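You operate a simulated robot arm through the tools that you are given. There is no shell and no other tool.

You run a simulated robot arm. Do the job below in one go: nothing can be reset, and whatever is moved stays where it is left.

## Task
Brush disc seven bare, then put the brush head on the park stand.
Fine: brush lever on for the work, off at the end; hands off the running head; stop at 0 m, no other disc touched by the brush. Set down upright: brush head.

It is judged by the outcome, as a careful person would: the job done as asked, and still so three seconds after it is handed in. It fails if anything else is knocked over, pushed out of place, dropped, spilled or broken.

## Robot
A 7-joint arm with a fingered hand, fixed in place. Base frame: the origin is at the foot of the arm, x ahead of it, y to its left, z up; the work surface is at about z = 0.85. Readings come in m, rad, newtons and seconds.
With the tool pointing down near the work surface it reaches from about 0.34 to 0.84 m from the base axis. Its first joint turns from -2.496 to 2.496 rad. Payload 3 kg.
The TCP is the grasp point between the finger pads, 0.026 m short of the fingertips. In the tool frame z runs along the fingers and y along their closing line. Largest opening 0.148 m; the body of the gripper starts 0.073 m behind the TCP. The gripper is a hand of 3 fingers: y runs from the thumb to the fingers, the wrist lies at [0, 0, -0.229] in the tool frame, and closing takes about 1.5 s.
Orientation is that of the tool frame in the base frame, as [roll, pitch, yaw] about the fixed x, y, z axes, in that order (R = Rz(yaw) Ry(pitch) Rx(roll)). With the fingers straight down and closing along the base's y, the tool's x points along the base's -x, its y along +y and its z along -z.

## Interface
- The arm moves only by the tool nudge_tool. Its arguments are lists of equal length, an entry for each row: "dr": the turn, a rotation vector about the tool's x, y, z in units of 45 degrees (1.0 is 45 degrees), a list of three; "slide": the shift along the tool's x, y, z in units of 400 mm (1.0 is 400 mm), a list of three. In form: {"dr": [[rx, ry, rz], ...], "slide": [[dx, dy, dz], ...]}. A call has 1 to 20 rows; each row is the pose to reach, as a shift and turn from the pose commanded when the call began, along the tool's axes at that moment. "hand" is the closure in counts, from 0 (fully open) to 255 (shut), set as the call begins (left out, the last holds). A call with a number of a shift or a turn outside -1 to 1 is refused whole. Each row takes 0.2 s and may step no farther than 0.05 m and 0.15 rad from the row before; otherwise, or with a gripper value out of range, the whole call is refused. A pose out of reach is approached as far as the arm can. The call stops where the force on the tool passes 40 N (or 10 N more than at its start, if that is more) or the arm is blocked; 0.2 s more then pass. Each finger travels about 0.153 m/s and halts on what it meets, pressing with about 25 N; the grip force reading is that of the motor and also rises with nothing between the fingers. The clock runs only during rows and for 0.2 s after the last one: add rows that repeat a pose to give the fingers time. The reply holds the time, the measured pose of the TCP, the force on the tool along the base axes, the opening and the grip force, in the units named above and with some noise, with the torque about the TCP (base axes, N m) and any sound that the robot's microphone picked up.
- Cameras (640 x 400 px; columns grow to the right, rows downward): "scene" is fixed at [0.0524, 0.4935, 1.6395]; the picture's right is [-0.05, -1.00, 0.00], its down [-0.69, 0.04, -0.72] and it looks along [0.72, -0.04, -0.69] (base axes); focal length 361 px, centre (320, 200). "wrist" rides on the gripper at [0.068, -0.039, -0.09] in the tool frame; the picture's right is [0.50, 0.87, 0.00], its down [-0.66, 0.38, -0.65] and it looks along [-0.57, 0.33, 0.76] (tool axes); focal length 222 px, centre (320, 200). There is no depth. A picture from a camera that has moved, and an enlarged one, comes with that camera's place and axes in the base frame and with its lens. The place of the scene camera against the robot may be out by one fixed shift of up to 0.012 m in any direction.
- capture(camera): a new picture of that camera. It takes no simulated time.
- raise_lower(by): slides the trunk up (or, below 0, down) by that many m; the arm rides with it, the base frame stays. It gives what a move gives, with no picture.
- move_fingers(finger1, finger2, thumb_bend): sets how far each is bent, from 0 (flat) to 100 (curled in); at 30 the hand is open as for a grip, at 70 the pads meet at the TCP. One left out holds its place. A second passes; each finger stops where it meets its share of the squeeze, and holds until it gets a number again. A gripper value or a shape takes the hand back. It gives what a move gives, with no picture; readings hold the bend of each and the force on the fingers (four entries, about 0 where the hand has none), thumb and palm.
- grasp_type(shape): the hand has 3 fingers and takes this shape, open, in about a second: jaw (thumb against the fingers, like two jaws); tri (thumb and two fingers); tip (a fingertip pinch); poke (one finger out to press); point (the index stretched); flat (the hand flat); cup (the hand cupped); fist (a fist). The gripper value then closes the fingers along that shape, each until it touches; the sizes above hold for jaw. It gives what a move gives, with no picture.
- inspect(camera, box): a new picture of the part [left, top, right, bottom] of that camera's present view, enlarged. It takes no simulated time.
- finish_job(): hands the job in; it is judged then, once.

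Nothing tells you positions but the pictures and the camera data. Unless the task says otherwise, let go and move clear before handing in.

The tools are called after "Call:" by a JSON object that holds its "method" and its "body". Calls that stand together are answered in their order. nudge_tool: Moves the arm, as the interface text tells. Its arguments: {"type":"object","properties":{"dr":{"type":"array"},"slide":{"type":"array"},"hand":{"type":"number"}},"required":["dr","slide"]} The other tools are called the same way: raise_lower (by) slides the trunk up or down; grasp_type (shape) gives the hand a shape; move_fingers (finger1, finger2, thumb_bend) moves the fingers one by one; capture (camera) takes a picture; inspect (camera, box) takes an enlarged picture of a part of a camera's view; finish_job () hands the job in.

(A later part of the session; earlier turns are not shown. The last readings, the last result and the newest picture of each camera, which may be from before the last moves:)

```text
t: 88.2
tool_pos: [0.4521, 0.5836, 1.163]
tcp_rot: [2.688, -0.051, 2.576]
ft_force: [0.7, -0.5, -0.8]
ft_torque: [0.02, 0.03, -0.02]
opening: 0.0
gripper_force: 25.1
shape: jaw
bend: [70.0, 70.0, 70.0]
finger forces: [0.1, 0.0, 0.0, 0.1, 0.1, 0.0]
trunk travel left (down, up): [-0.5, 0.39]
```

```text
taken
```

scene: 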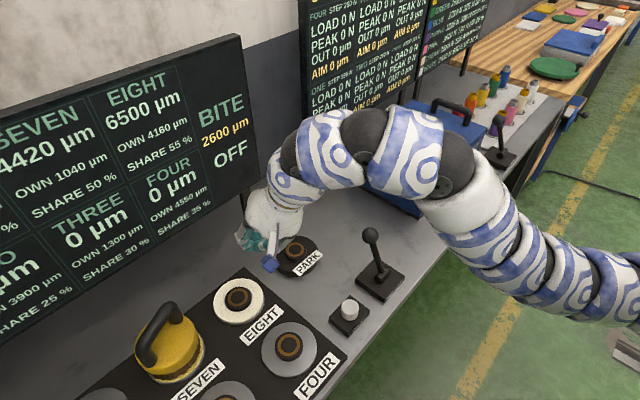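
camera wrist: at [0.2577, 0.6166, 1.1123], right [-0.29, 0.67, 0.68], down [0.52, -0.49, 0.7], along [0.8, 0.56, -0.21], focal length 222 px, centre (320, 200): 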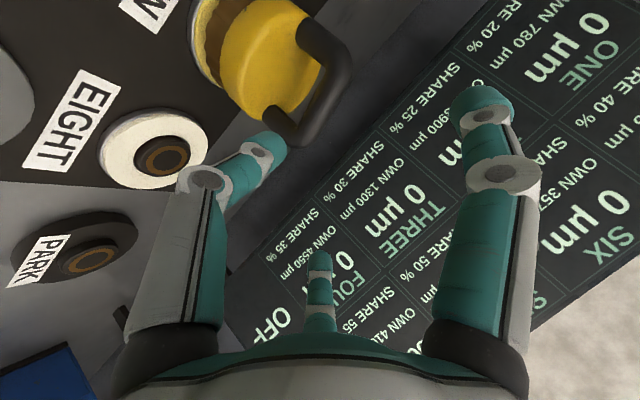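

The head looks properly seated on SEVEN. Continuing to the point behind the lever while finishing the turn to vertical.

Call:
{"method": "nudge_tool", "body": {"dr": [[0.0567, -0.0126, 0.026], [0.1135, -0.0253, 0.0519], [0.1702, -0.0379, 0.0779], [0.2269, -0.0505, 0.1038], [0.2837, -0.0632, 0.1298], [0.3404, -0.0758, 0.1557], [0.3971, -0.0884, 0.1817], [0.4538, -0.101, 0.2076], [0.5106, -0.1137, 0.2336], [0.5673, -0.1263, 0.2595]], "slide": [[-0.0662, -0.0133, 0.0017], [-0.1324, -0.0266, 0.0035], [-0.1985, -0.0398, 0.0052], [-0.2647, -0.0531, 0.0069], [-0.3309, -0.0664, 0.0087], [-0.3971, -0.0797, 0.0104], [-0.4633, -0.093, 0.0121], [-0.5294, -0.1062, 0.0138], [-0.5956, -0.1195, 0.0156], [-0.6618, -0.1328, 0.0173]]}}

Call:
{"method": "capture", "body": {"camera": "scene"}}

Call:
{"method": "capture", "body": {"camera": "wrist"}}

Call:
{"method": "inspect", "body": {"camera": "scene", "box": [110, 270, 260, 400]}}

```text
t: 90.4
tool_pos: [0.6517, 0.4054, 1.1191]
tcp_rot: [3.139, 0.001, 2.357]
ft_force: [-0.1, 0.1, 0.1]
ft_torque: [0.01, 0.0, 0.01]
opening: 0.0
gripper_force: 25.1
shape: jaw
bend: [70.0, 70.0, 70.0]
finger forces: [0.1, 0.1, 0.1, 0.0, 0.1, 0.1]
trunk travel left (down, up): [-0.5, 0.39]
```

```text
taken
```

scene: 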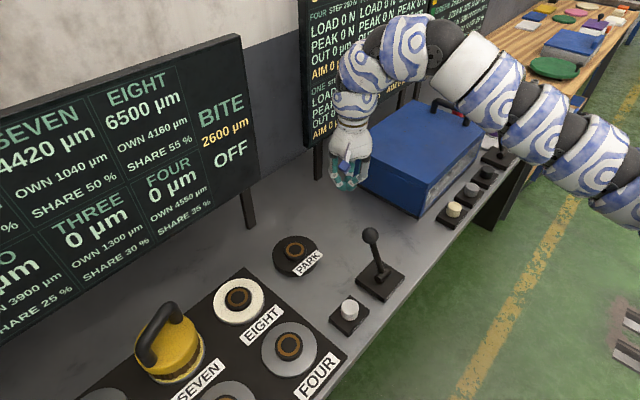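

```text
taken
camera wrist: at [0.5767, 0.4253, 1.2112], right [0.26, 0.97, 0.0], down [0.73, -0.2, 0.65], along [0.63, -0.17, -0.76], focal length 222 px, centre (320, 200)
```

wrist: 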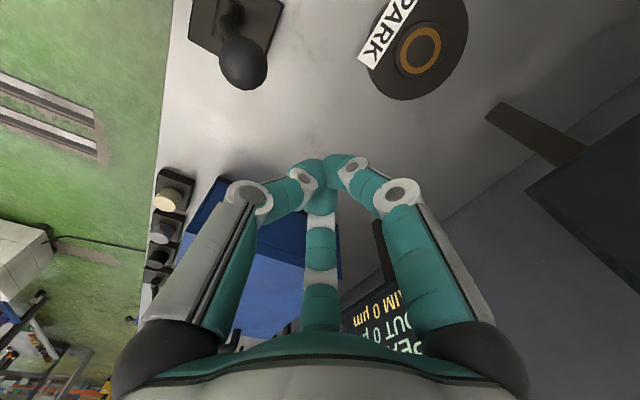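

```text
3.08 times, centred on (185, 335) of scene
camera zoom: at [0.0524, 0.4935, 1.6395], right [-0.05, -1.0, 0.0], down [-0.69, 0.04, -0.72], along [0.72, -0.04, -0.69], focal length 1111 px, centre (735, -215)
```

zoom: 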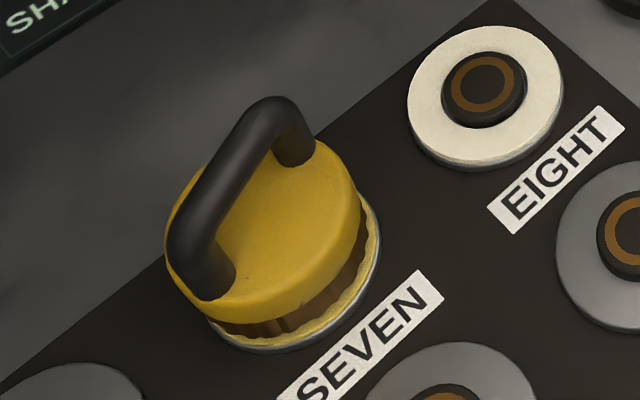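

The wrist view puts the lever ball at [0.594, 0.352, 0.99] and the park hub at [0.647, 0.533]. I'll step back a little more for knuckle clearance, then lower behind the ball.

Call:
{"method": "nudge_tool", "body": {"dr": [[0, 0, 0], [0, 0, 0], [0, 0, 0], [0, 0, 0], [0, 0, 0], [0, 0, 0]], "slide": [[0.0075, 0.075, 0], [0.0075, 0.075, 0.08], [0.0075, 0.075, 0.16], [0.0075, 0.075, 0.24], [0.0075, 0.075, 0.3], [0.0075, 0.075, 0.335]]}}

Call:
{"method": "inspect", "body": {"camera": "scene", "box": [290, 130, 450, 310]}}

Call:
{"method": "capture", "body": {"camera": "wrist"}}

```text
t: 91.8
tool_pos: [0.6709, 0.429, 0.9845]
tcp_rot: [3.14, -0.002, 2.357]
ft_force: [-0.3, 0.3, 0.1]
ft_torque: [0.01, -0.01, -0.05]
opening: 0.0
gripper_force: 24.7
shape: jaw
bend: [70.0, 70.0, 70.0]
finger forces: [0.0, 0.0, 0.0, 0.0, 0.0, 0.0]
out of reach, approached as far as the arm can: row 1
trunk travel left (down, up): [-0.5, 0.39]
```

```text
2.22 times, centred on (370, 220) of scene
camera zoom: at [0.0524, 0.4935, 1.6395], right [-0.05, -1.0, 0.0], down [-0.69, 0.04, -0.72], along [0.72, -0.04, -0.69], focal length 802 px, centre (209, 156)
```

zoom: 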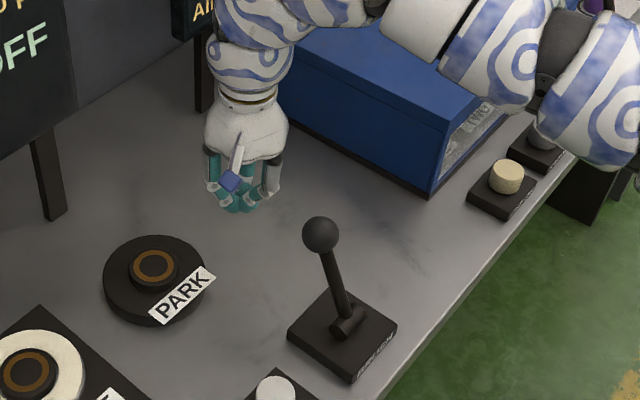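

```text
taken
camera wrist: at [0.596, 0.4485, 1.0761], right [0.26, 0.97, 0.0], down [0.73, -0.2, 0.65], along [0.63, -0.17, -0.76], focal length 222 px, centre (320, 200)
```

wrist: 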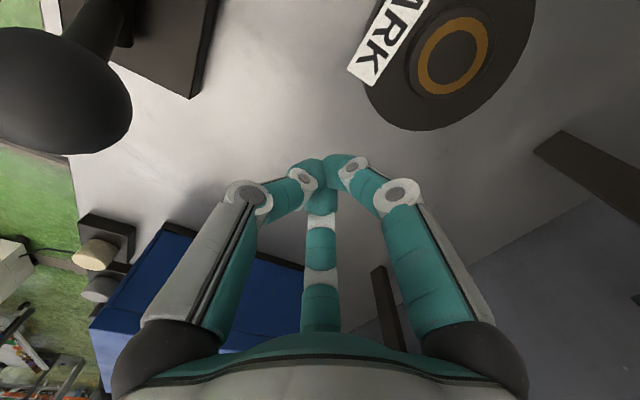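

Perfectly lined up behind the ball (11 cm away). Pushing toward the operator side now, in stages.

Call:
{"method": "nudge_tool", "body": {"dr": [[0, 0, 0], [0, 0, 0], [0, 0, 0], [0, 0, 0]], "slide": [[0, -0.05, 0], [0, -0.1, 0], [0, -0.15, 0], [0, -0.19, 0]]}}

Call:
{"method": "inspect", "body": {"camera": "scene", "box": [290, 130, 450, 310]}}

```text
t: 92.7
tool_pos: [0.6276, 0.3846, 0.9899]
tcp_rot: [3.128, 0.001, 2.353]
ft_force: [4.1, 4.0, 10.0]
ft_torque: [-0.37, 0.44, 0.0]
opening: 0.0
gripper_force: 25.4
shape: jaw
bend: [70.0, 70.0, 70.0]
finger forces: [0.0, 0.1, 0.0, 0.1, 10.9, 0.0]
trunk travel left (down, up): [-0.5, 0.39]
stopped in row 4: the force on the tool passed its limit at 51 N (the readings are from after the stop); the commanded pose is now the measured one
```

```text
2.22 times, centred on (370, 220) of scene
camera zoom: at [0.0524, 0.4935, 1.6395], right [-0.05, -1.0, 0.0], down [-0.69, 0.04, -0.72], along [0.72, -0.04, -0.69], focal length 802 px, centre (209, 156)
```

zoom: 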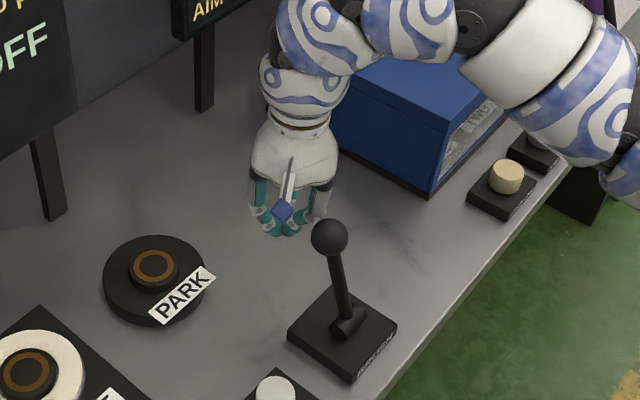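

The thumb's sloping tip met the ball and pushed partly downward. I'll back off, lower the hand so the knuckle meets the ball squarely, and push slowly.

Call:
{"method": "nudge_tool", "body": {"dr": [[0, 0, 0], [0, 0, 0], [0, 0, 0], [0, 0, 0], [0, 0, 0]], "slide": [[0, 0.06, 0], [0, 0.12, 0], [0, 0.175, 0], [0, 0.175, 0.05], [0, 0.175, 0.1]]}}

Call:
{"method": "nudge_tool", "body": {"dr": [[0, 0, 0], [0, 0, 0], [0, 0, 0], [0, 0, 0], [0, 0, 0], [0, 0, 0], [0, 0, 0], [0, 0, 0], [0, 0, 0], [0, 0, 0]], "slide": [[0, -0.03, 0], [0, -0.06, 0], [0, -0.08, 0], [0, -0.095, 0], [0, -0.11, 0], [0, -0.125, 0], [0, -0.14, 0], [0, -0.155, 0], [0, -0.17, 0], [0, -0.185, 0]]}}

Call:
{"method": "inspect", "body": {"camera": "scene", "box": [290, 130, 450, 310]}}

```text
t: 93.9
tool_pos: [0.6762, 0.4347, 0.9495]
tcp_rot: [3.131, 0.003, 2.356]
ft_force: [-0.1, 0.2, 0.6]
ft_torque: [-0.01, -0.02, 0.0]
opening: 0.0002
gripper_force: 24.5
shape: jaw
bend: [70.0, 70.0, 70.0]
finger forces: [0.0, 0.0, 0.0, 0.0, 0.1, 0.1]
trunk travel left (down, up): [-0.5, 0.39]
```

```text
t: 96.1
tool_pos: [0.6245, 0.3809, 0.9486]
tcp_rot: [3.129, 0.001, 2.354]
ft_force: [2.1, 0.4, 1.0]
ft_torque: [-0.1, 0.13, 0.02]
opening: 0.0001
gripper_force: 25.6
shape: jaw
bend: [70.0, 70.0, 70.0]
finger forces: [0.1, 0.0, 0.1, 0.0, 2.1, 0.0]
trunk travel left (down, up): [-0.5, 0.39]
```

```text
2.22 times, centred on (370, 220) of scene
camera zoom: at [0.0524, 0.4935, 1.6395], right [-0.05, -1.0, 0.0], down [-0.69, 0.04, -0.72], along [0.72, -0.04, -0.69], focal length 802 px, centre (209, 156)
```

zoom: 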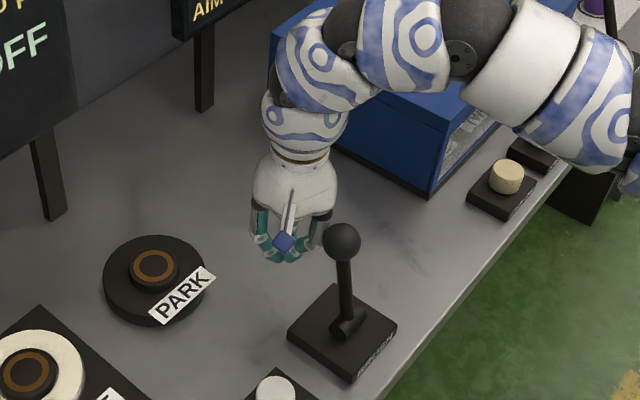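

The lever now swings easily with ~2 N. Continuing the push to the far stop.

Call:
{"method": "nudge_tool", "body": {"dr": [[0, 0, 0], [0, 0, 0], [0, 0, 0], [0, 0, 0], [0, 0, 0], [0, 0, 0], [0, 0, 0], [0, 0, 0], [0, 0, 0], [0, 0, 0]], "slide": [[0, -0.015, 0], [0, -0.03, 0], [0, -0.045, 0], [0, -0.06, 0], [0, -0.075, 0], [0, -0.09, 0], [0, -0.105, 0], [0, -0.12, 0], [0, -0.135, 0], [0, -0.15, 0]]}}

Call:
{"method": "capture", "body": {"camera": "scene"}}

Call:
{"method": "inspect", "body": {"camera": "scene", "box": [290, 130, 450, 310]}}

```text
t: 98.3
tool_pos: [0.5994, 0.3571, 0.9482]
tcp_rot: [3.131, 0.001, 2.354]
ft_force: [-0.1, 0.3, 0.2]
ft_torque: [-0.02, 0.02, 0.03]
opening: 0.0
gripper_force: 25.3
shape: jaw
bend: [70.0, 70.0, 70.0]
finger forces: [0.0, 0.0, 0.1, 0.0, 0.4, 0.0]
out of reach, approached as far as the arm can: row 7, 8, 9, 10
trunk travel left (down, up): [-0.5, 0.39]
```

```text
taken
```

scene: 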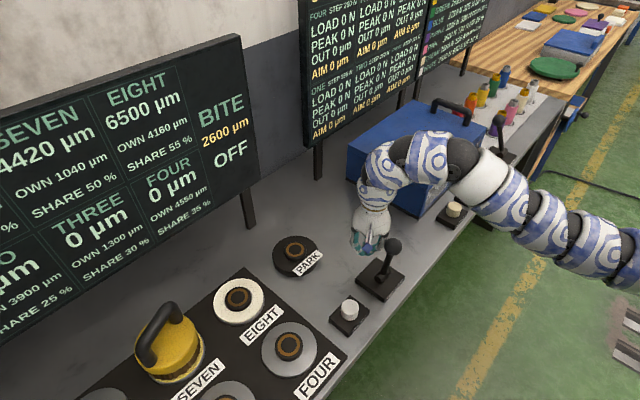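

```text
2.22 times, centred on (370, 220) of scene
camera zoom: at [0.0524, 0.4935, 1.6395], right [-0.05, -1.0, 0.0], down [-0.69, 0.04, -0.72], along [0.72, -0.04, -0.69], focal length 802 px, centre (209, 156)
```

zoom: 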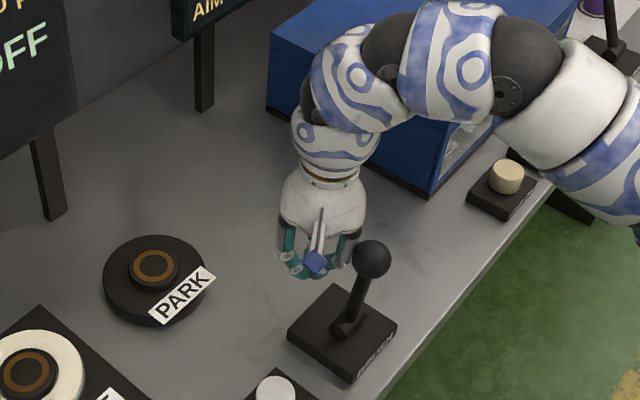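

The lever has passed vertical, but the arm can't come closer at this low trunk height and the board still says OFF. I'll back off a touch, raise the trunk back to its original height, and come down again to finish the push.

Call:
{"method": "nudge_tool", "body": {"dr": [[0, 0, 0], [0, 0, 0], [0, 0, 0]], "slide": [[0, 0.04, 0], [0, 0.08, 0], [0, 0.1, 0]]}}

Call:
{"method": "raise_lower", "body": {"by": 0.15}}

Call:
{"method": "raise_lower", "body": {"by": 0.15}}

Call:
{"method": "capture", "body": {"camera": "scene"}}

```text
t: 99.1
tool_pos: [0.626, 0.3826, 0.9496]
tcp_rot: [3.133, 0.001, 2.357]
ft_force: [0.6, 0.2, -0.2]
ft_torque: [0.02, -0.03, -0.01]
opening: 0.0
gripper_force: 25.7
shape: jaw
bend: [70.0, 70.0, 70.0]
finger forces: [0.0, 0.0, 0.1, 0.0, 0.0, 0.1]
trunk travel left (down, up): [-0.5, 0.39]
```

```text
t: 100.9
tool_pos: [0.6275, 0.3832, 1.0994]
tcp_rot: [3.129, 0.001, 2.357]
ft_force: [0.5, 1.2, -0.4]
ft_torque: [0.03, -0.02, 0.0]
opening: 0.0001
gripper_force: 24.9
shape: jaw
bend: [70.0, 70.0, 70.0]
finger forces: [0.1, 0.0, 0.1, 0.1, 0.0, 0.1]
trunk travel left (down, up): [-0.65, 0.24]
```

```text
t: 102.6
tool_pos: [0.6279, 0.3846, 1.2506]
tcp_rot: [3.128, 0.001, 2.357]
ft_force: [0.0, 0.4, 0.2]
ft_torque: [-0.04, 0.05, 0.01]
opening: 0.0
gripper_force: 24.7
shape: jaw
bend: [70.0, 70.0, 70.0]
finger forces: [0.1, 0.0, 0.0, 0.1, 0.1, 0.0]
trunk travel left (down, up): [-0.8, 0.09]
```

```text
taken
```

scene: 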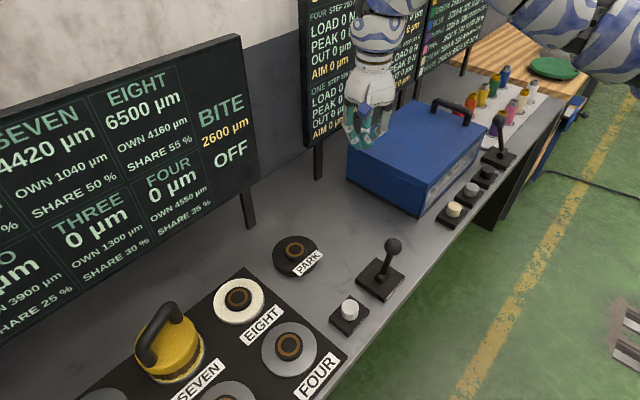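

The lever stays put where I left it. Coming down again behind it and pushing on.

Call:
{"method": "nudge_tool", "body": {"dr": [[0, 0, 0], [0, 0, 0], [0, 0, 0], [0, 0, 0], [0, 0, 0], [0, 0, 0], [0, 0, 0], [0, 0, 0]], "slide": [[0, 0, 0.1], [0, 0, 0.2], [0, 0, 0.3], [0, 0, 0.4], [0, 0, 0.5], [0, 0, 0.6], [0, 0, 0.7], [0, 0, 0.75]]}}

Call:
{"method": "nudge_tool", "body": {"dr": [[0, 0, 0], [0, 0, 0], [0, 0, 0], [0, 0, 0], [0, 0, 0], [0, 0, 0], [0, 0, 0], [0, 0, 0], [0, 0, 0], [0, 0, 0], [0, 0, 0], [0, 0, 0]], "slide": [[0, -0.03, 0], [0, -0.06, 0], [0, -0.08, 0], [0, -0.095, 0], [0, -0.11, 0], [0, -0.125, 0], [0, -0.14, 0], [0, -0.155, 0], [0, -0.165, 0], [0, -0.175, 0], [0, -0.185, 0], [0, -0.195, 0]]}}

Call:
{"method": "capture", "body": {"camera": "scene"}}

Call:
{"method": "inspect", "body": {"camera": "scene", "box": [290, 130, 450, 310]}}

```text
t: 104.4
tool_pos: [0.6295, 0.3864, 0.9497]
tcp_rot: [3.13, -0.001, 2.354]
ft_force: [0.0, -0.7, -0.5]
ft_torque: [0.03, 0.03, -0.01]
opening: 0.0
gripper_force: 25.2
shape: jaw
bend: [70.0, 70.0, 70.0]
finger forces: [0.0, 0.0, 0.0, 0.0, 0.0, 0.1]
trunk travel left (down, up): [-0.8, 0.09]
```

```text
t: 107.0
tool_pos: [0.5753, 0.3306, 0.9484]
tcp_rot: [3.131, 0.0, 2.354]
ft_force: [1.0, 0.6, 0.0]
ft_torque: [-0.03, 0.05, 0.01]
opening: 0.0
gripper_force: 24.8
shape: jaw
bend: [70.0, 70.0, 70.0]
finger forces: [0.1, 0.0, 0.1, 0.1, 1.3, 0.1]
trunk travel left (down, up): [-0.8, 0.09]
```

```text
taken
```

scene: 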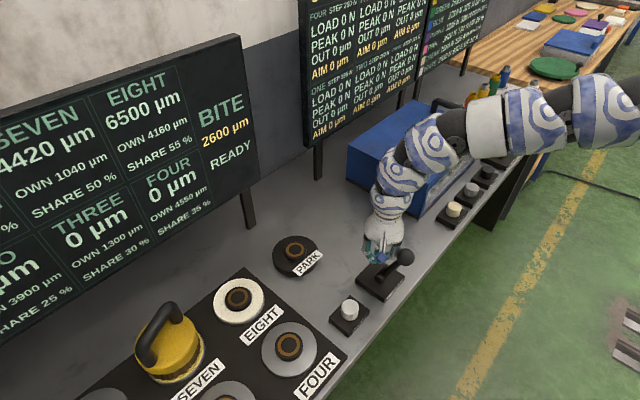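

```text
2.22 times, centred on (370, 220) of scene
camera zoom: at [0.0524, 0.4935, 1.6395], right [-0.05, -1.0, 0.0], down [-0.69, 0.04, -0.72], along [0.72, -0.04, -0.69], focal length 802 px, centre (209, 156)
```

zoom: 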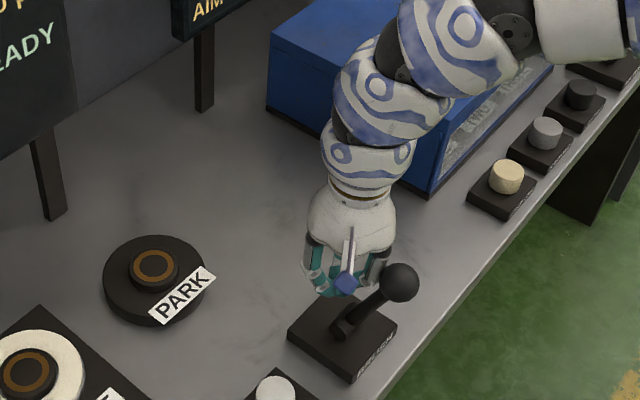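

The board now shows READY: the lever is on. I'll back away from the lever, rise, and move over the PASS button.

Call:
{"method": "nudge_tool", "body": {"dr": [[0, 0, 0], [0, 0, 0], [0, 0, 0], [0, 0, 0], [0, 0, 0], [0, 0, 0], [0, 0, 0], [0, 0, 0], [0, 0, 0]], "slide": [[0, 0.04, 0], [0, 0.075, 0], [0, 0.075, -0.1], [0, 0.075, -0.2], [0, 0.075, -0.25], [0.0786, 0.0445, -0.2375], [0.1573, 0.014, -0.225], [0.2359, -0.0165, -0.2125], [0.3145, -0.047, -0.2]]}}

Call:
{"method": "capture", "body": {"camera": "wrist"}}

Call:
{"method": "capture", "body": {"camera": "scene"}}

Call:
{"method": "inspect", "body": {"camera": "scene", "box": [290, 200, 450, 350]}}

```text
t: 109.0
tool_pos: [0.4708, 0.4046, 1.0287]
tcp_rot: [3.13, 0.002, 2.353]
ft_force: [0.2, -0.2, -0.8]
ft_torque: [0.01, 0.02, -0.04]
opening: 0.0002
gripper_force: 25.1
shape: jaw
bend: [70.0, 70.0, 70.0]
finger forces: [0.0, 0.1, 0.0, 0.0, 0.0, 0.1]
trunk travel left (down, up): [-0.8, 0.09]
```

```text
taken
camera wrist: at [0.396, 0.4247, 1.1194], right [0.26, 0.97, 0.01], down [0.72, -0.2, 0.66], along [0.64, -0.16, -0.75], focal length 222 px, centre (320, 200)
```

wrist: 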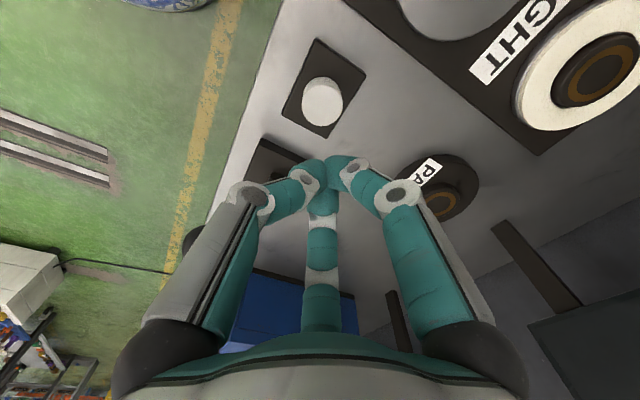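

```text
taken
```

scene: 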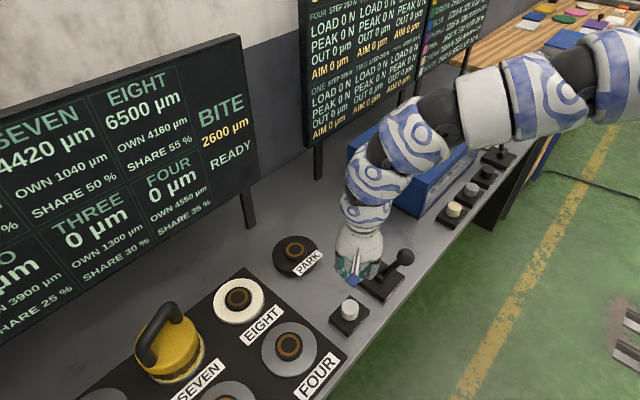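

```text
2.67 times, centred on (370, 275) of scene
camera zoom: at [0.0524, 0.4935, 1.6395], right [-0.05, -1.0, 0.0], down [-0.69, 0.04, -0.72], along [0.72, -0.04, -0.69], focal length 963 px, centre (187, 0)
```

zoom: 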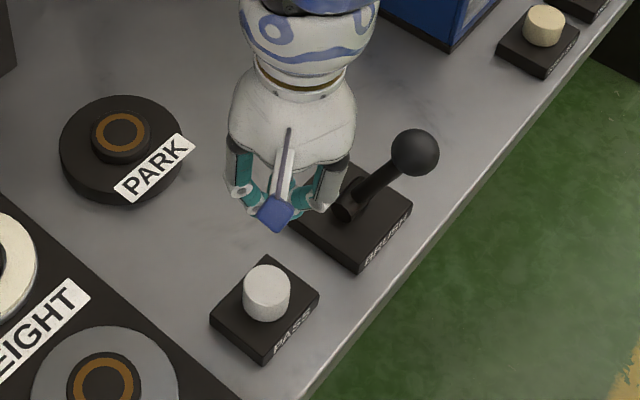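

Let me enlarge the wrist view to place the button accurately.

Call:
{"method": "inspect", "body": {"camera": "wrist", "box": [260, 20, 400, 150]}}

Call:
{"method": "inspect", "body": {"camera": "scene", "box": [320, 280, 380, 340]}}

```text
3.08 times, centred on (330, 85) of wrist
camera zoom: at [0.396, 0.4247, 1.1194], right [0.26, 0.97, 0.01], down [0.72, -0.2, 0.66], along [0.64, -0.16, -0.75], focal length 684 px, centre (289, 554)
```

zoom: 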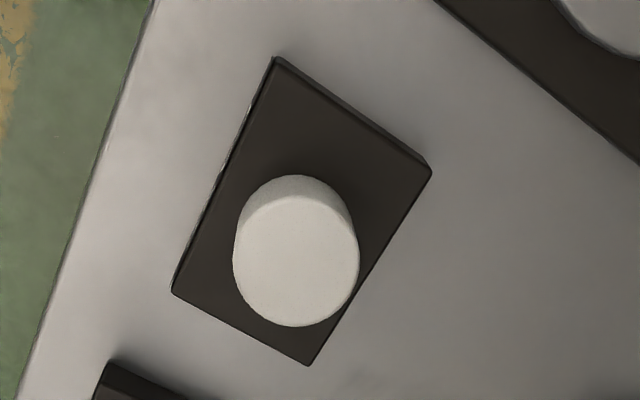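

```text
6.67 times, centred on (350, 310) of scene
camera zoom: at [0.0524, 0.4935, 1.6395], right [-0.05, -1.0, 0.0], down [-0.69, 0.04, -0.72], along [0.72, -0.04, -0.69], focal length 2408 px, centre (120, -533)
```

zoom: 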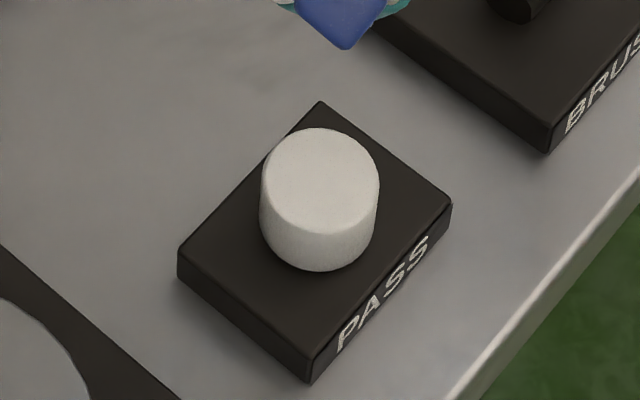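

The PASS cap centre is at about [0.4665, 0.410], top near z = 0.90. I'll centre above it and lower the fingertips to just above the cap.

Call:
{"method": "nudge_tool", "body": {"dr": [[0, 0, 0], [0, 0, 0], [0, 0, 0], [0, 0, 0], [0, 0, 0]], "slide": [[0.017, 0.002, 0], [0.017, 0.002, 0.08], [0.017, 0.002, 0.15], [0.017, 0.002, 0.2], [0.017, 0.002, 0.22]]}}

Call:
{"method": "inspect", "body": {"camera": "scene", "box": [310, 250, 400, 340]}}

Call:
{"method": "capture", "body": {"camera": "wrist"}}

```text
t: 110.2
tool_pos: [0.4693, 0.4112, 0.9396]
tcp_rot: [3.129, 0.0, 2.356]
ft_force: [0.0, 0.3, -0.2]
ft_torque: [0.02, 0.03, 0.01]
opening: 0.0
gripper_force: 24.7
shape: jaw
bend: [70.0, 70.0, 70.0]
finger forces: [0.0, 0.0, 0.0, 0.0, 0.0, 0.1]
trunk travel left (down, up): [-0.8, 0.09]
```

```text
4.44 times, centred on (355, 295) of scene
camera zoom: at [0.0524, 0.4935, 1.6395], right [-0.05, -1.0, 0.0], down [-0.69, 0.04, -0.72], along [0.72, -0.04, -0.69], focal length 1605 px, centre (164, -222)
```

zoom: 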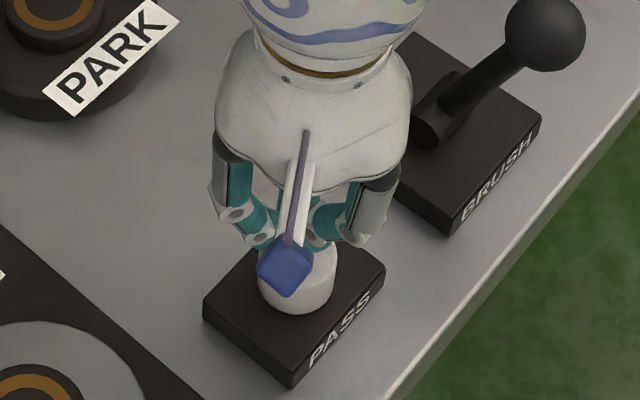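

```text
taken
camera wrist: at [0.3928, 0.4306, 1.0303], right [0.26, 0.97, 0.01], down [0.72, -0.2, 0.66], along [0.64, -0.16, -0.75], focal length 222 px, centre (320, 200)
```

wrist: 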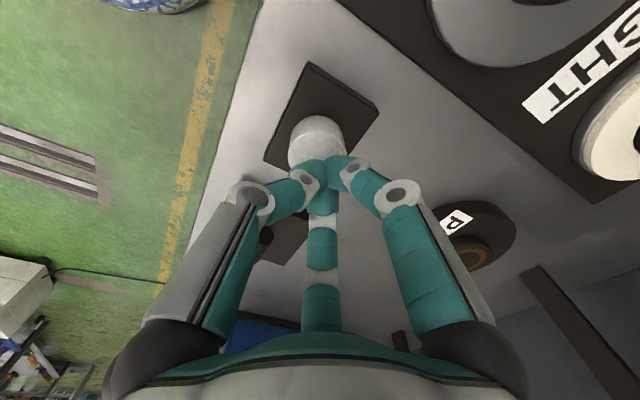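

Tips are centred over the cap. Pressing down in small increments and watching force, sound and board.

Call:
{"method": "nudge_tool", "body": {"dr": [[0, 0, 0], [0, 0, 0], [0, 0, 0], [0, 0, 0]], "slide": [[0, 0, 0.0125], [0, 0, 0.025], [0, 0, 0.03], [0, 0, 0.035]]}}

Call:
{"method": "inspect", "body": {"camera": "scene", "box": [0, 20, 270, 320]}}

```text
t: 111.2
tool_pos: [0.4677, 0.412, 0.9268]
tcp_rot: [3.13, 0.0, 2.356]
ft_force: [0.3, 0.0, 1.6]
ft_torque: [0.01, -0.01, 0.01]
opening: 0.0
gripper_force: 25.3
shape: jaw
bend: [70.0, 70.0, 70.0]
finger forces: [0.0, 0.0, 0.1, 0.1, 0.1, 0.0]
trunk travel left (down, up): [-0.8, 0.09]
```

```text
1.33 times, centred on (135, 170) of scene
camera zoom: at [0.0524, 0.4935, 1.6395], right [-0.05, -1.0, 0.0], down [-0.69, 0.04, -0.72], along [0.72, -0.04, -0.69], focal length 482 px, centre (567, 240)
```

zoom: 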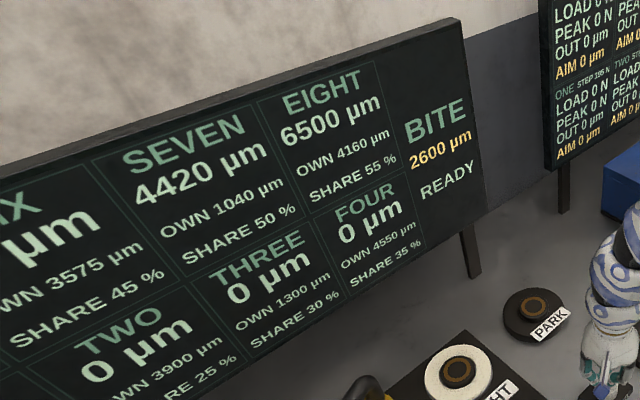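

Light contact at TCP z = 0.927. Pressing further.

Call:
{"method": "nudge_tool", "body": {"dr": [[0, 0, 0], [0, 0, 0]], "slide": [[0, 0, 0.004], [0, 0, 0.0075]]}}

Call:
{"method": "inspect", "body": {"camera": "scene", "box": [0, 20, 270, 320]}}

```text
t: 111.8
tool_pos: [0.4675, 0.4115, 0.9226]
tcp_rot: [3.129, 0.0, 2.354]
ft_force: [0.8, 0.5, 2.9]
ft_torque: [0.04, -0.03, 0.0]
opening: 0.0
gripper_force: 24.9
shape: jaw
bend: [70.0, 70.0, 70.0]
finger forces: [0.1, 0.0, 0.0, 0.0, 0.0, 0.0]
trunk travel left (down, up): [-0.8, 0.09]
heard: click
```

```text
1.33 times, centred on (135, 170) of scene
camera zoom: at [0.0524, 0.4935, 1.6395], right [-0.05, -1.0, 0.0], down [-0.69, 0.04, -0.72], along [0.72, -0.04, -0.69], focal length 482 px, centre (567, 240)
```

zoom: 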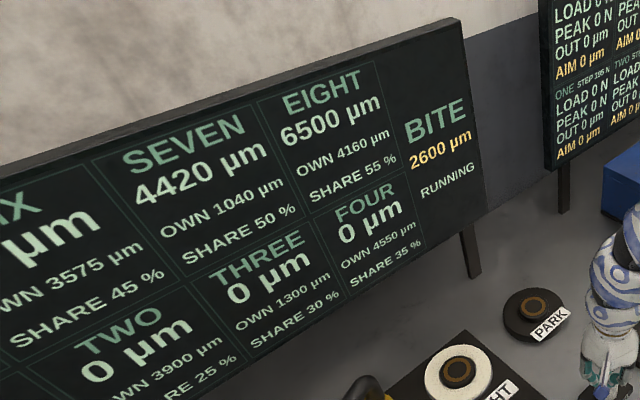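

Click: the board shows RUNNING. Releasing the button (rising straight up) and watching the result.

Call:
{"method": "nudge_tool", "body": {"dr": [[0, 0, 0], [0, 0, 0], [0, 0, 0], [0, 0, 0]], "slide": [[0, 0, -0.02], [0, 0, -0.05], [0, 0, -0.075], [0, 0, -0.075]]}}

Call:
{"method": "inspect", "body": {"camera": "scene", "box": [0, 20, 270, 320]}}

Call:
{"method": "inspect", "body": {"camera": "scene", "box": [100, 270, 260, 400]}}

```text
t: 112.8
tool_pos: [0.4679, 0.4124, 0.9532]
tcp_rot: [3.131, 0.001, 2.353]
ft_force: [-0.1, 1.0, -0.5]
ft_torque: [0.03, -0.02, 0.01]
opening: 0.0
gripper_force: 24.9
shape: jaw
bend: [70.0, 70.0, 70.0]
finger forces: [0.0, 0.1, 0.1, 0.0, 0.0, 0.0]
trunk travel left (down, up): [-0.8, 0.09]
```

```text
1.33 times, centred on (135, 170) of scene
camera zoom: at [0.0524, 0.4935, 1.6395], right [-0.05, -1.0, 0.0], down [-0.69, 0.04, -0.72], along [0.72, -0.04, -0.69], focal length 482 px, centre (567, 240)
```

zoom: 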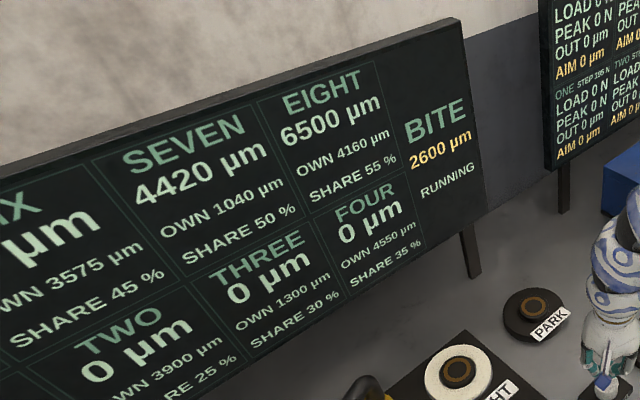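

```text
3.08 times, centred on (180, 335) of scene
camera zoom: at [0.0524, 0.4935, 1.6395], right [-0.05, -1.0, 0.0], down [-0.69, 0.04, -0.72], along [0.72, -0.04, -0.69], focal length 1111 px, centre (751, -215)
```

zoom: 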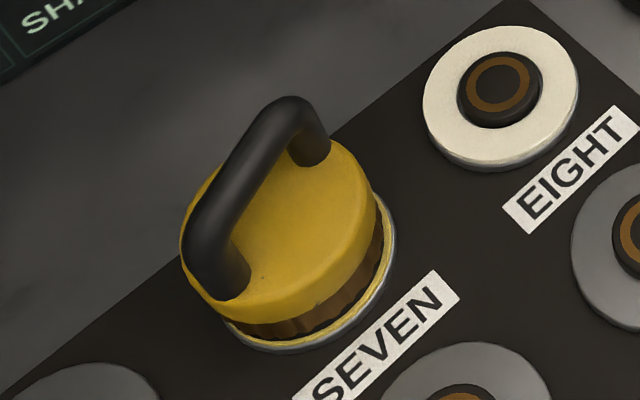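

Still RUNNING with the head in place. I'll wait a little for the pass to finish.

Call:
{"method": "nudge_tool", "body": {"dr": [[0, 0, 0], [0, 0, 0], [0, 0, 0], [0, 0, 0], [0, 0, 0], [0, 0, 0], [0, 0, 0], [0, 0, 0], [0, 0, 0], [0, 0, 0]], "slide": [[0, 0, 0], [0, 0, 0], [0, 0, 0], [0, 0, 0], [0, 0, 0], [0, 0, 0], [0, 0, 0], [0, 0, 0], [0, 0, 0], [0, 0, 0]]}}

Call:
{"method": "inspect", "body": {"camera": "scene", "box": [0, 20, 270, 320]}}

```text
t: 115.0
tool_pos: [0.468, 0.4116, 0.9525]
tcp_rot: [3.13, 0.001, 2.355]
ft_force: [-0.6, -0.4, 0.1]
ft_torque: [-0.01, 0.04, 0.01]
opening: 0.0
gripper_force: 25.1
shape: jaw
bend: [70.0, 70.0, 70.0]
finger forces: [0.0, 0.1, 0.0, 0.0, 0.0, 0.0]
trunk travel left (down, up): [-0.8, 0.09]
```

```text
1.33 times, centred on (135, 170) of scene
camera zoom: at [0.0524, 0.4935, 1.6395], right [-0.05, -1.0, 0.0], down [-0.69, 0.04, -0.72], along [0.72, -0.04, -0.69], focal length 482 px, centre (567, 240)
```

zoom: 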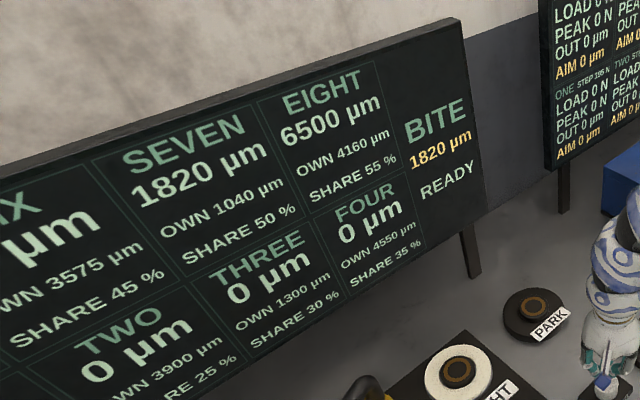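

Exactly as predicted: SEVEN is now 1820 µm and BITE is 1820 µm, so one more pass brings it to 0. Pressing PASS once more.

Call:
{"method": "nudge_tool", "body": {"dr": [[0, 0, 0], [0, 0, 0], [0, 0, 0], [0, 0, 0], [0, 0, 0]], "slide": [[0, 0, 0.03], [0, 0, 0.055], [0, 0, 0.0675], [0, 0, 0.071], [0, 0, 0.075]]}}

Call:
{"method": "inspect", "body": {"camera": "scene", "box": [0, 20, 270, 320]}}

```text
t: 116.2
tool_pos: [0.468, 0.4126, 0.9231]
tcp_rot: [3.129, -0.001, 2.356]
ft_force: [0.0, 2.2, 2.7]
ft_torque: [0.05, -0.02, -0.01]
opening: 0.0
gripper_force: 25.2
shape: jaw
bend: [70.0, 70.0, 70.0]
finger forces: [0.0, 0.1, 0.0, 0.0, 0.0, 0.1]
trunk travel left (down, up): [-0.8, 0.09]
heard: click
```

```text
1.33 times, centred on (135, 170) of scene
camera zoom: at [0.0524, 0.4935, 1.6395], right [-0.05, -1.0, 0.0], down [-0.69, 0.04, -0.72], along [0.72, -0.04, -0.69], focal length 482 px, centre (567, 240)
```

zoom: 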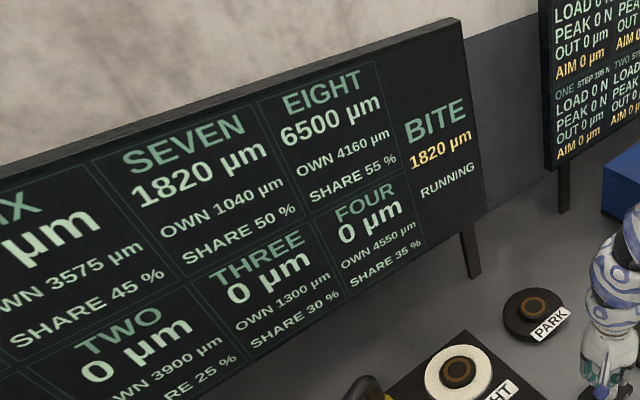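

Click heard, RUNNING again. Rising off the button well clear and waiting for the pass to end.

Call:
{"method": "nudge_tool", "body": {"dr": [[0, 0, 0], [0, 0, 0], [0, 0, 0], [0, 0, 0], [0, 0, 0], [0, 0, 0], [0, 0, 0], [0, 0, 0], [0, 0, 0], [0, 0, 0], [0, 0, 0], [0, 0, 0], [0, 0, 0], [0, 0, 0], [0, 0, 0], [0, 0, 0]], "slide": [[0, 0, -0.03], [0, 0, -0.08], [0, 0, -0.15], [0, 0, -0.25], [0, 0, -0.35], [0, 0, -0.35], [0, 0, -0.35], [0, 0, -0.35], [0, 0, -0.35], [0, 0, -0.35], [0, 0, -0.35], [0, 0, -0.35], [0, 0, -0.35], [0, 0, -0.35], [0, 0, -0.35], [0, 0, -0.35]]}}

Call:
{"method": "inspect", "body": {"camera": "scene", "box": [0, 20, 270, 320]}}

Call:
{"method": "capture", "body": {"camera": "scene"}}

Call:
{"method": "capture", "body": {"camera": "wrist"}}

```text
t: 119.6
tool_pos: [0.4677, 0.4127, 1.0632]
tcp_rot: [3.128, -0.001, 2.357]
ft_force: [-0.1, 0.4, 0.3]
ft_torque: [0.0, 0.01, 0.02]
opening: 0.0
gripper_force: 25.3
shape: jaw
bend: [70.0, 70.0, 70.0]
finger forces: [0.0, 0.0, 0.0, 0.1, 0.0, 0.0]
trunk travel left (down, up): [-0.8, 0.09]
```

```text
1.33 times, centred on (135, 170) of scene
camera zoom: at [0.0524, 0.4935, 1.6395], right [-0.05, -1.0, 0.0], down [-0.69, 0.04, -0.72], along [0.72, -0.04, -0.69], focal length 482 px, centre (567, 240)
```

zoom: 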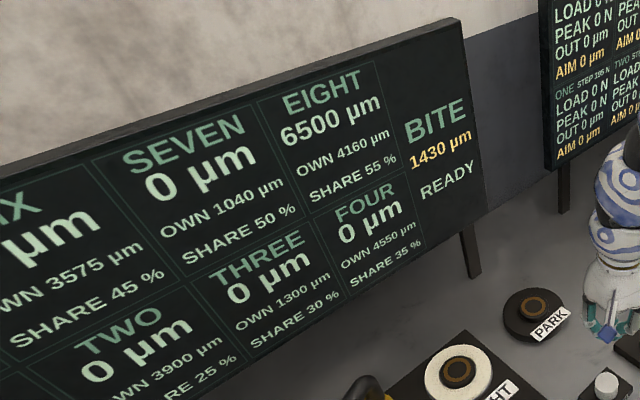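

```text
taken
```

scene: 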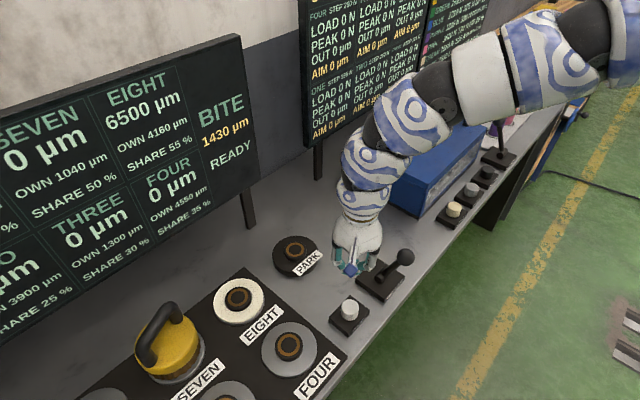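

```text
taken
camera wrist: at [0.3912, 0.4316, 1.1537], right [0.26, 0.97, 0.01], down [0.72, -0.2, 0.66], along [0.64, -0.16, -0.75], focal length 222 px, centre (320, 200)
```

wrist: 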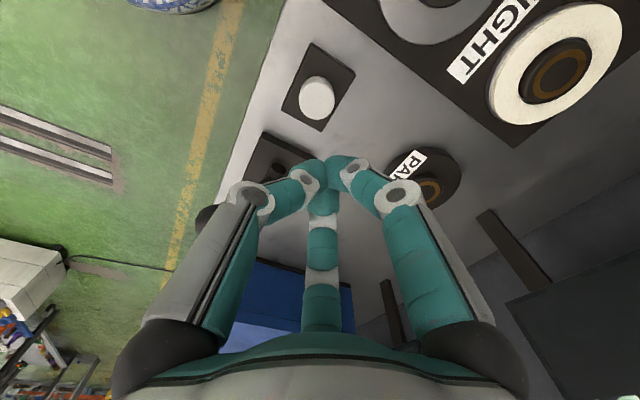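

SEVEN reads 0 µm and the board is READY. Now the lever goes back off: I'll move to the operator side of the ball, turning the hand so that one finger leads the push.

Call:
{"method": "nudge_tool", "body": {"dr": [[0, 0, -0.0667], [0, 0, -0.1333], [0, 0, -0.2], [0, 0, -0.2667], [0, 0, -0.3333], [0, 0, -0.4], [0, 0, -0.4667], [0, 0, -0.5333], [0, 0, -0.6], [0, 0, -0.6667]], "slide": [[-0.0338, -0.045, 0], [-0.0675, -0.0899, 0], [-0.1013, -0.1349, 0], [-0.1351, -0.1799, 0], [-0.1689, -0.2249, 0], [-0.2026, -0.2698, 0], [-0.2364, -0.3148, 0], [-0.2702, -0.3598, 0], [-0.3039, -0.4047, 0], [-0.3377, -0.4497, 0]]}}

Call:
{"method": "nudge_tool", "body": {"dr": [[0, 0, -0.1333], [0, 0, -0.2667], [0, 0, -0.4], [0, 0, -0.5333], [0, 0, -0.6667]], "slide": [[0, 0, 0], [0, 0, 0], [0, 0, 0], [0, 0, 0], [0, 0, 0]]}}

Call:
{"method": "capture", "body": {"camera": "scene"}}

Call:
{"method": "capture", "body": {"camera": "wrist"}}

```text
t: 121.8
tool_pos: [0.5064, 0.3009, 0.9841]
tcp_rot: [3.134, -0.005, 2.863]
ft_force: [-22.3, 20.1, 2.7]
ft_torque: [-0.15, -0.18, 0.0]
opening: 0.0002
gripper_force: 25.1
shape: jaw
bend: [70.0, 70.0, 70.0]
finger forces: [0.0, 11.0, 0.0, 0.1, 21.4, 0.0]
out of reach, approached as far as the arm can: row 1, 2, 3, 4, 5, 6, 7, 8, 9, 10
trunk travel left (down, up): [-0.8, 0.09]
stopped in row 10: the force on the tool passed its limit at 48 N (the readings are from after the stop); the commanded pose is now the measured one
```

```text
t: 123.0
tool_pos: [0.5082, 0.2953, 0.9849]
tcp_rot: [3.137, 0.003, -2.9]
ft_force: [-11.6, 5.7, 1.7]
ft_torque: [-0.07, -0.13, -0.11]
opening: 0.0
gripper_force: 25.3
shape: jaw
bend: [70.0, 70.0, 70.0]
finger forces: [0.0, 4.9, 0.1, 0.0, 10.6, 0.0]
trunk travel left (down, up): [-0.8, 0.09]
```

```text
taken
```

scene: 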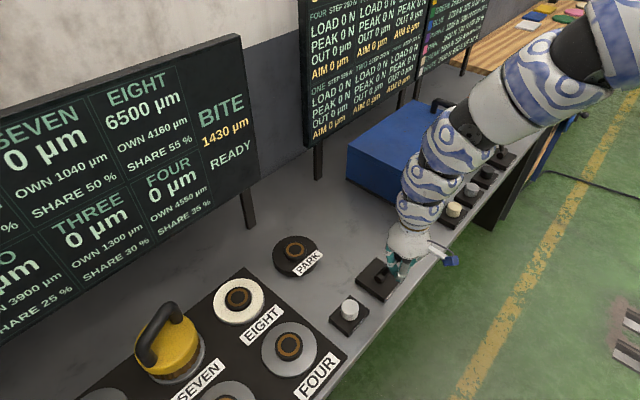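

```text
taken
camera wrist: at [0.4536, 0.2418, 1.0754], right [-0.69, 0.72, 0.0], down [0.54, 0.52, 0.66], along [0.47, 0.46, -0.75], focal length 222 px, centre (320, 200)
```

wrist: 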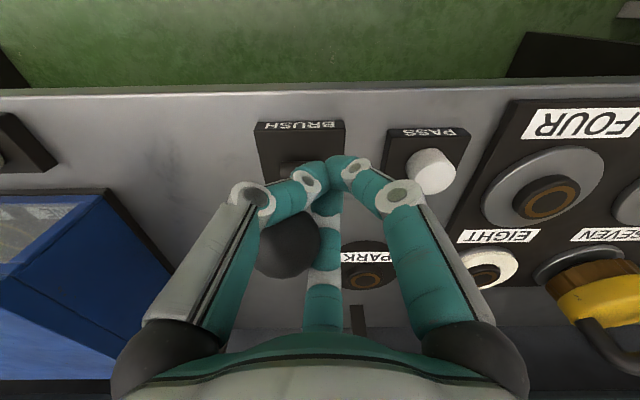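

That move went through an unreachable zone and the hand drooped onto the lever. The lever is still on and the ball now sits cradled between thumb and fingers. I'll ease the side load and use this cradle to carry the ball slowly back to the OFF side.

Call:
{"method": "nudge_tool", "body": {"dr": [[0, 0, 0], [0, 0, 0], [0, 0, 0], [0, 0, 0], [0, 0, 0], [0, 0, 0], [0, 0, 0], [0, 0, 0]], "slide": [[0.0055, 0.009, 0], [-0.0052, 0.0155, 0], [-0.0159, 0.0219, 0], [-0.0266, 0.0284, 0], [-0.0373, 0.0349, 0], [-0.048, 0.0413, 0], [-0.0587, 0.0478, 0], [-0.0694, 0.0543, 0]]}}

Call:
{"method": "capture", "body": {"camera": "scene"}}

Call:
{"method": "inspect", "body": {"camera": "scene", "box": [320, 190, 460, 330]}}

Call:
{"method": "capture", "body": {"camera": "wrist"}}

```text
t: 124.8
tool_pos: [0.5289, 0.3247, 0.9839]
tcp_rot: [3.136, 0.002, -2.898]
ft_force: [-2.6, -1.3, 2.0]
ft_torque: [-0.02, -0.07, -0.07]
opening: 0.0
gripper_force: 24.9
shape: jaw
bend: [70.0, 70.0, 70.0]
finger forces: [0.0, 0.1, 0.1, 0.0, 2.6, 0.0]
trunk travel left (down, up): [-0.8, 0.09]
```

```text
taken
```

scene: 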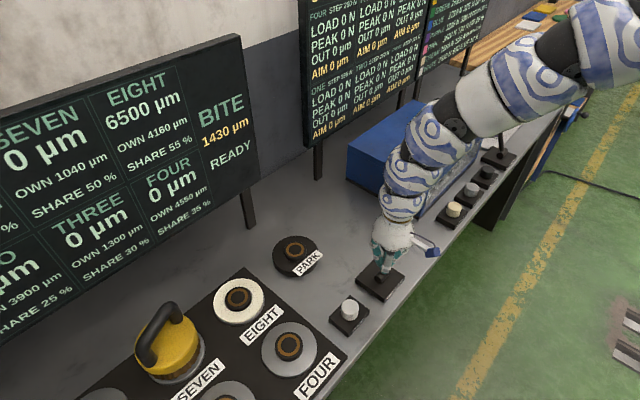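

```text
2.86 times, centred on (390, 260) of scene
camera zoom: at [0.0524, 0.4935, 1.6395], right [-0.05, -1.0, 0.0], down [-0.69, 0.04, -0.72], along [0.72, -0.04, -0.69], focal length 1032 px, centre (120, 29)
```

zoom: 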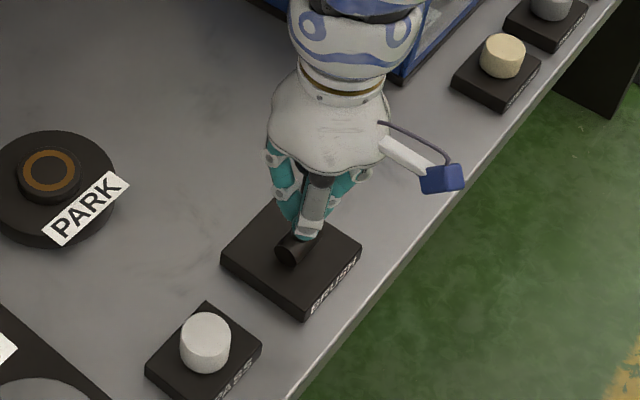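

```text
taken
camera wrist: at [0.4749, 0.2699, 1.0752], right [-0.69, 0.72, 0.0], down [0.54, 0.52, 0.66], along [0.47, 0.46, -0.75], focal length 222 px, centre (320, 200)
```

wrist: 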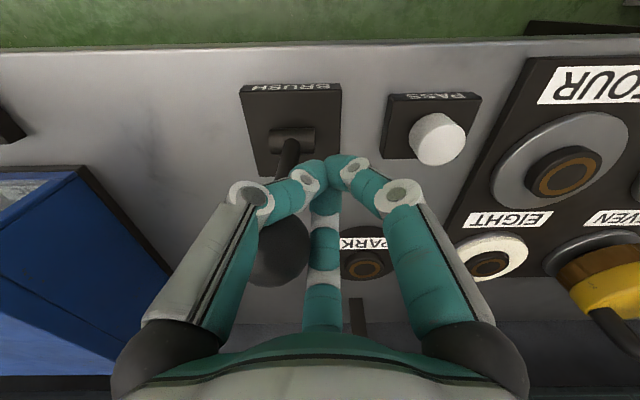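

The lever follows smoothly with low force. Continuing toward the OFF stop.

Call:
{"method": "nudge_tool", "body": {"dr": [[0, 0, 0], [0, 0, 0], [0, 0, 0], [0, 0, 0], [0, 0, 0], [0, 0, 0], [0, 0, 0], [0, 0, 0]], "slide": [[-0.0107, 0.0065, 0], [-0.0214, 0.0129, 0], [-0.0321, 0.0194, 0], [-0.0428, 0.0259, 0], [-0.0535, 0.0323, 0], [-0.0642, 0.0388, 0], [-0.0749, 0.0453, 0], [-0.0856, 0.0517, 0]]}}

Call:
{"method": "capture", "body": {"camera": "scene"}}

Call:
{"method": "capture", "body": {"camera": "wrist"}}

```text
t: 126.6
tool_pos: [0.5585, 0.3536, 0.9837]
tcp_rot: [3.135, 0.003, -2.899]
ft_force: [-2.0, -0.7, -3.2]
ft_torque: [0.06, 0.01, -0.06]
opening: 0.0001
gripper_force: 25.0
shape: jaw
bend: [70.0, 70.0, 70.0]
finger forces: [0.1, 0.0, 0.0, 0.0, 3.2, 0.0]
trunk travel left (down, up): [-0.8, 0.09]
```

```text
taken
```

scene: 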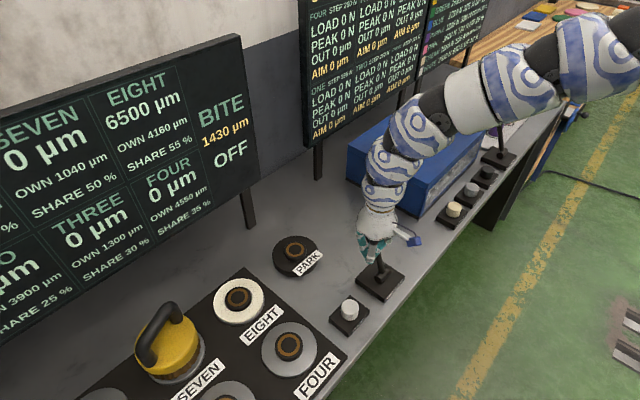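

```text
taken
camera wrist: at [0.5035, 0.2991, 1.0752], right [-0.69, 0.72, 0.0], down [0.55, 0.52, 0.66], along [0.47, 0.46, -0.75], focal length 222 px, centre (320, 200)
```

wrist: 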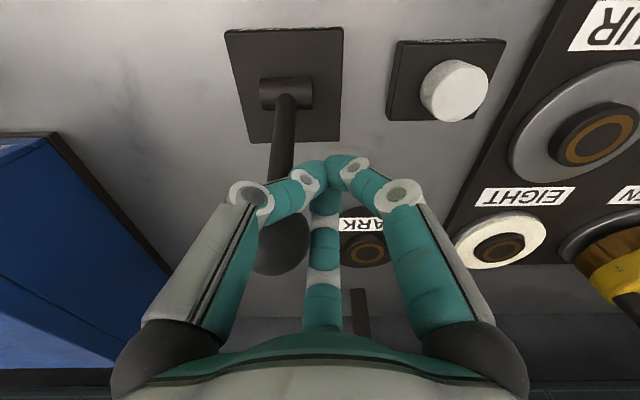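

Board shows OFF. I'll push a little further so the lever rests at its original OFF position.

Call:
{"method": "nudge_tool", "body": {"dr": [[0, 0, 0], [0, 0, 0], [0, 0, 0], [0, 0, 0]], "slide": [[-0.0086, 0.0052, 0], [-0.0171, 0.0103, 0], [-0.0257, 0.0155, 0], [-0.0342, 0.0207, 0]]}}

Call:
{"method": "inspect", "body": {"camera": "scene", "box": [320, 190, 460, 330]}}

Call:
{"method": "capture", "body": {"camera": "wrist"}}

```text
t: 127.6
tool_pos: [0.5663, 0.3637, 0.9841]
tcp_rot: [3.136, 0.0, -2.899]
ft_force: [-23.8, -15.5, -4.8]
ft_torque: [0.18, -0.06, -0.55]
opening: 0.0
gripper_force: 25.2
shape: jaw
bend: [70.0, 70.0, 68.0]
finger forces: [0.0, 0.1, 0.0, 0.1, 28.7, 0.0]
trunk travel left (down, up): [-0.8, 0.09]
```

```text
2.86 times, centred on (390, 260) of scene
camera zoom: at [0.0524, 0.4935, 1.6395], right [-0.05, -1.0, 0.0], down [-0.69, 0.04, -0.72], along [0.72, -0.04, -0.69], focal length 1032 px, centre (120, 29)
```

zoom: 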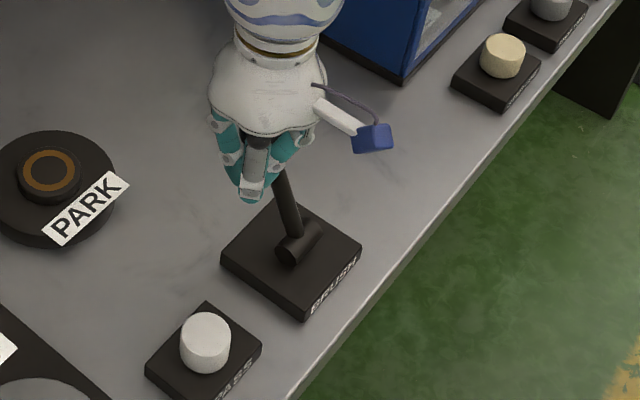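

```text
taken
camera wrist: at [0.5113, 0.3088, 1.076], right [-0.69, 0.72, 0.01], down [0.55, 0.52, 0.66], along [0.47, 0.46, -0.75], focal length 222 px, centre (320, 200)
```

wrist: 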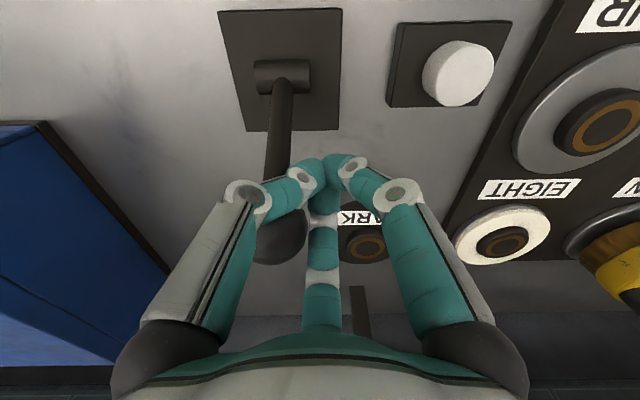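

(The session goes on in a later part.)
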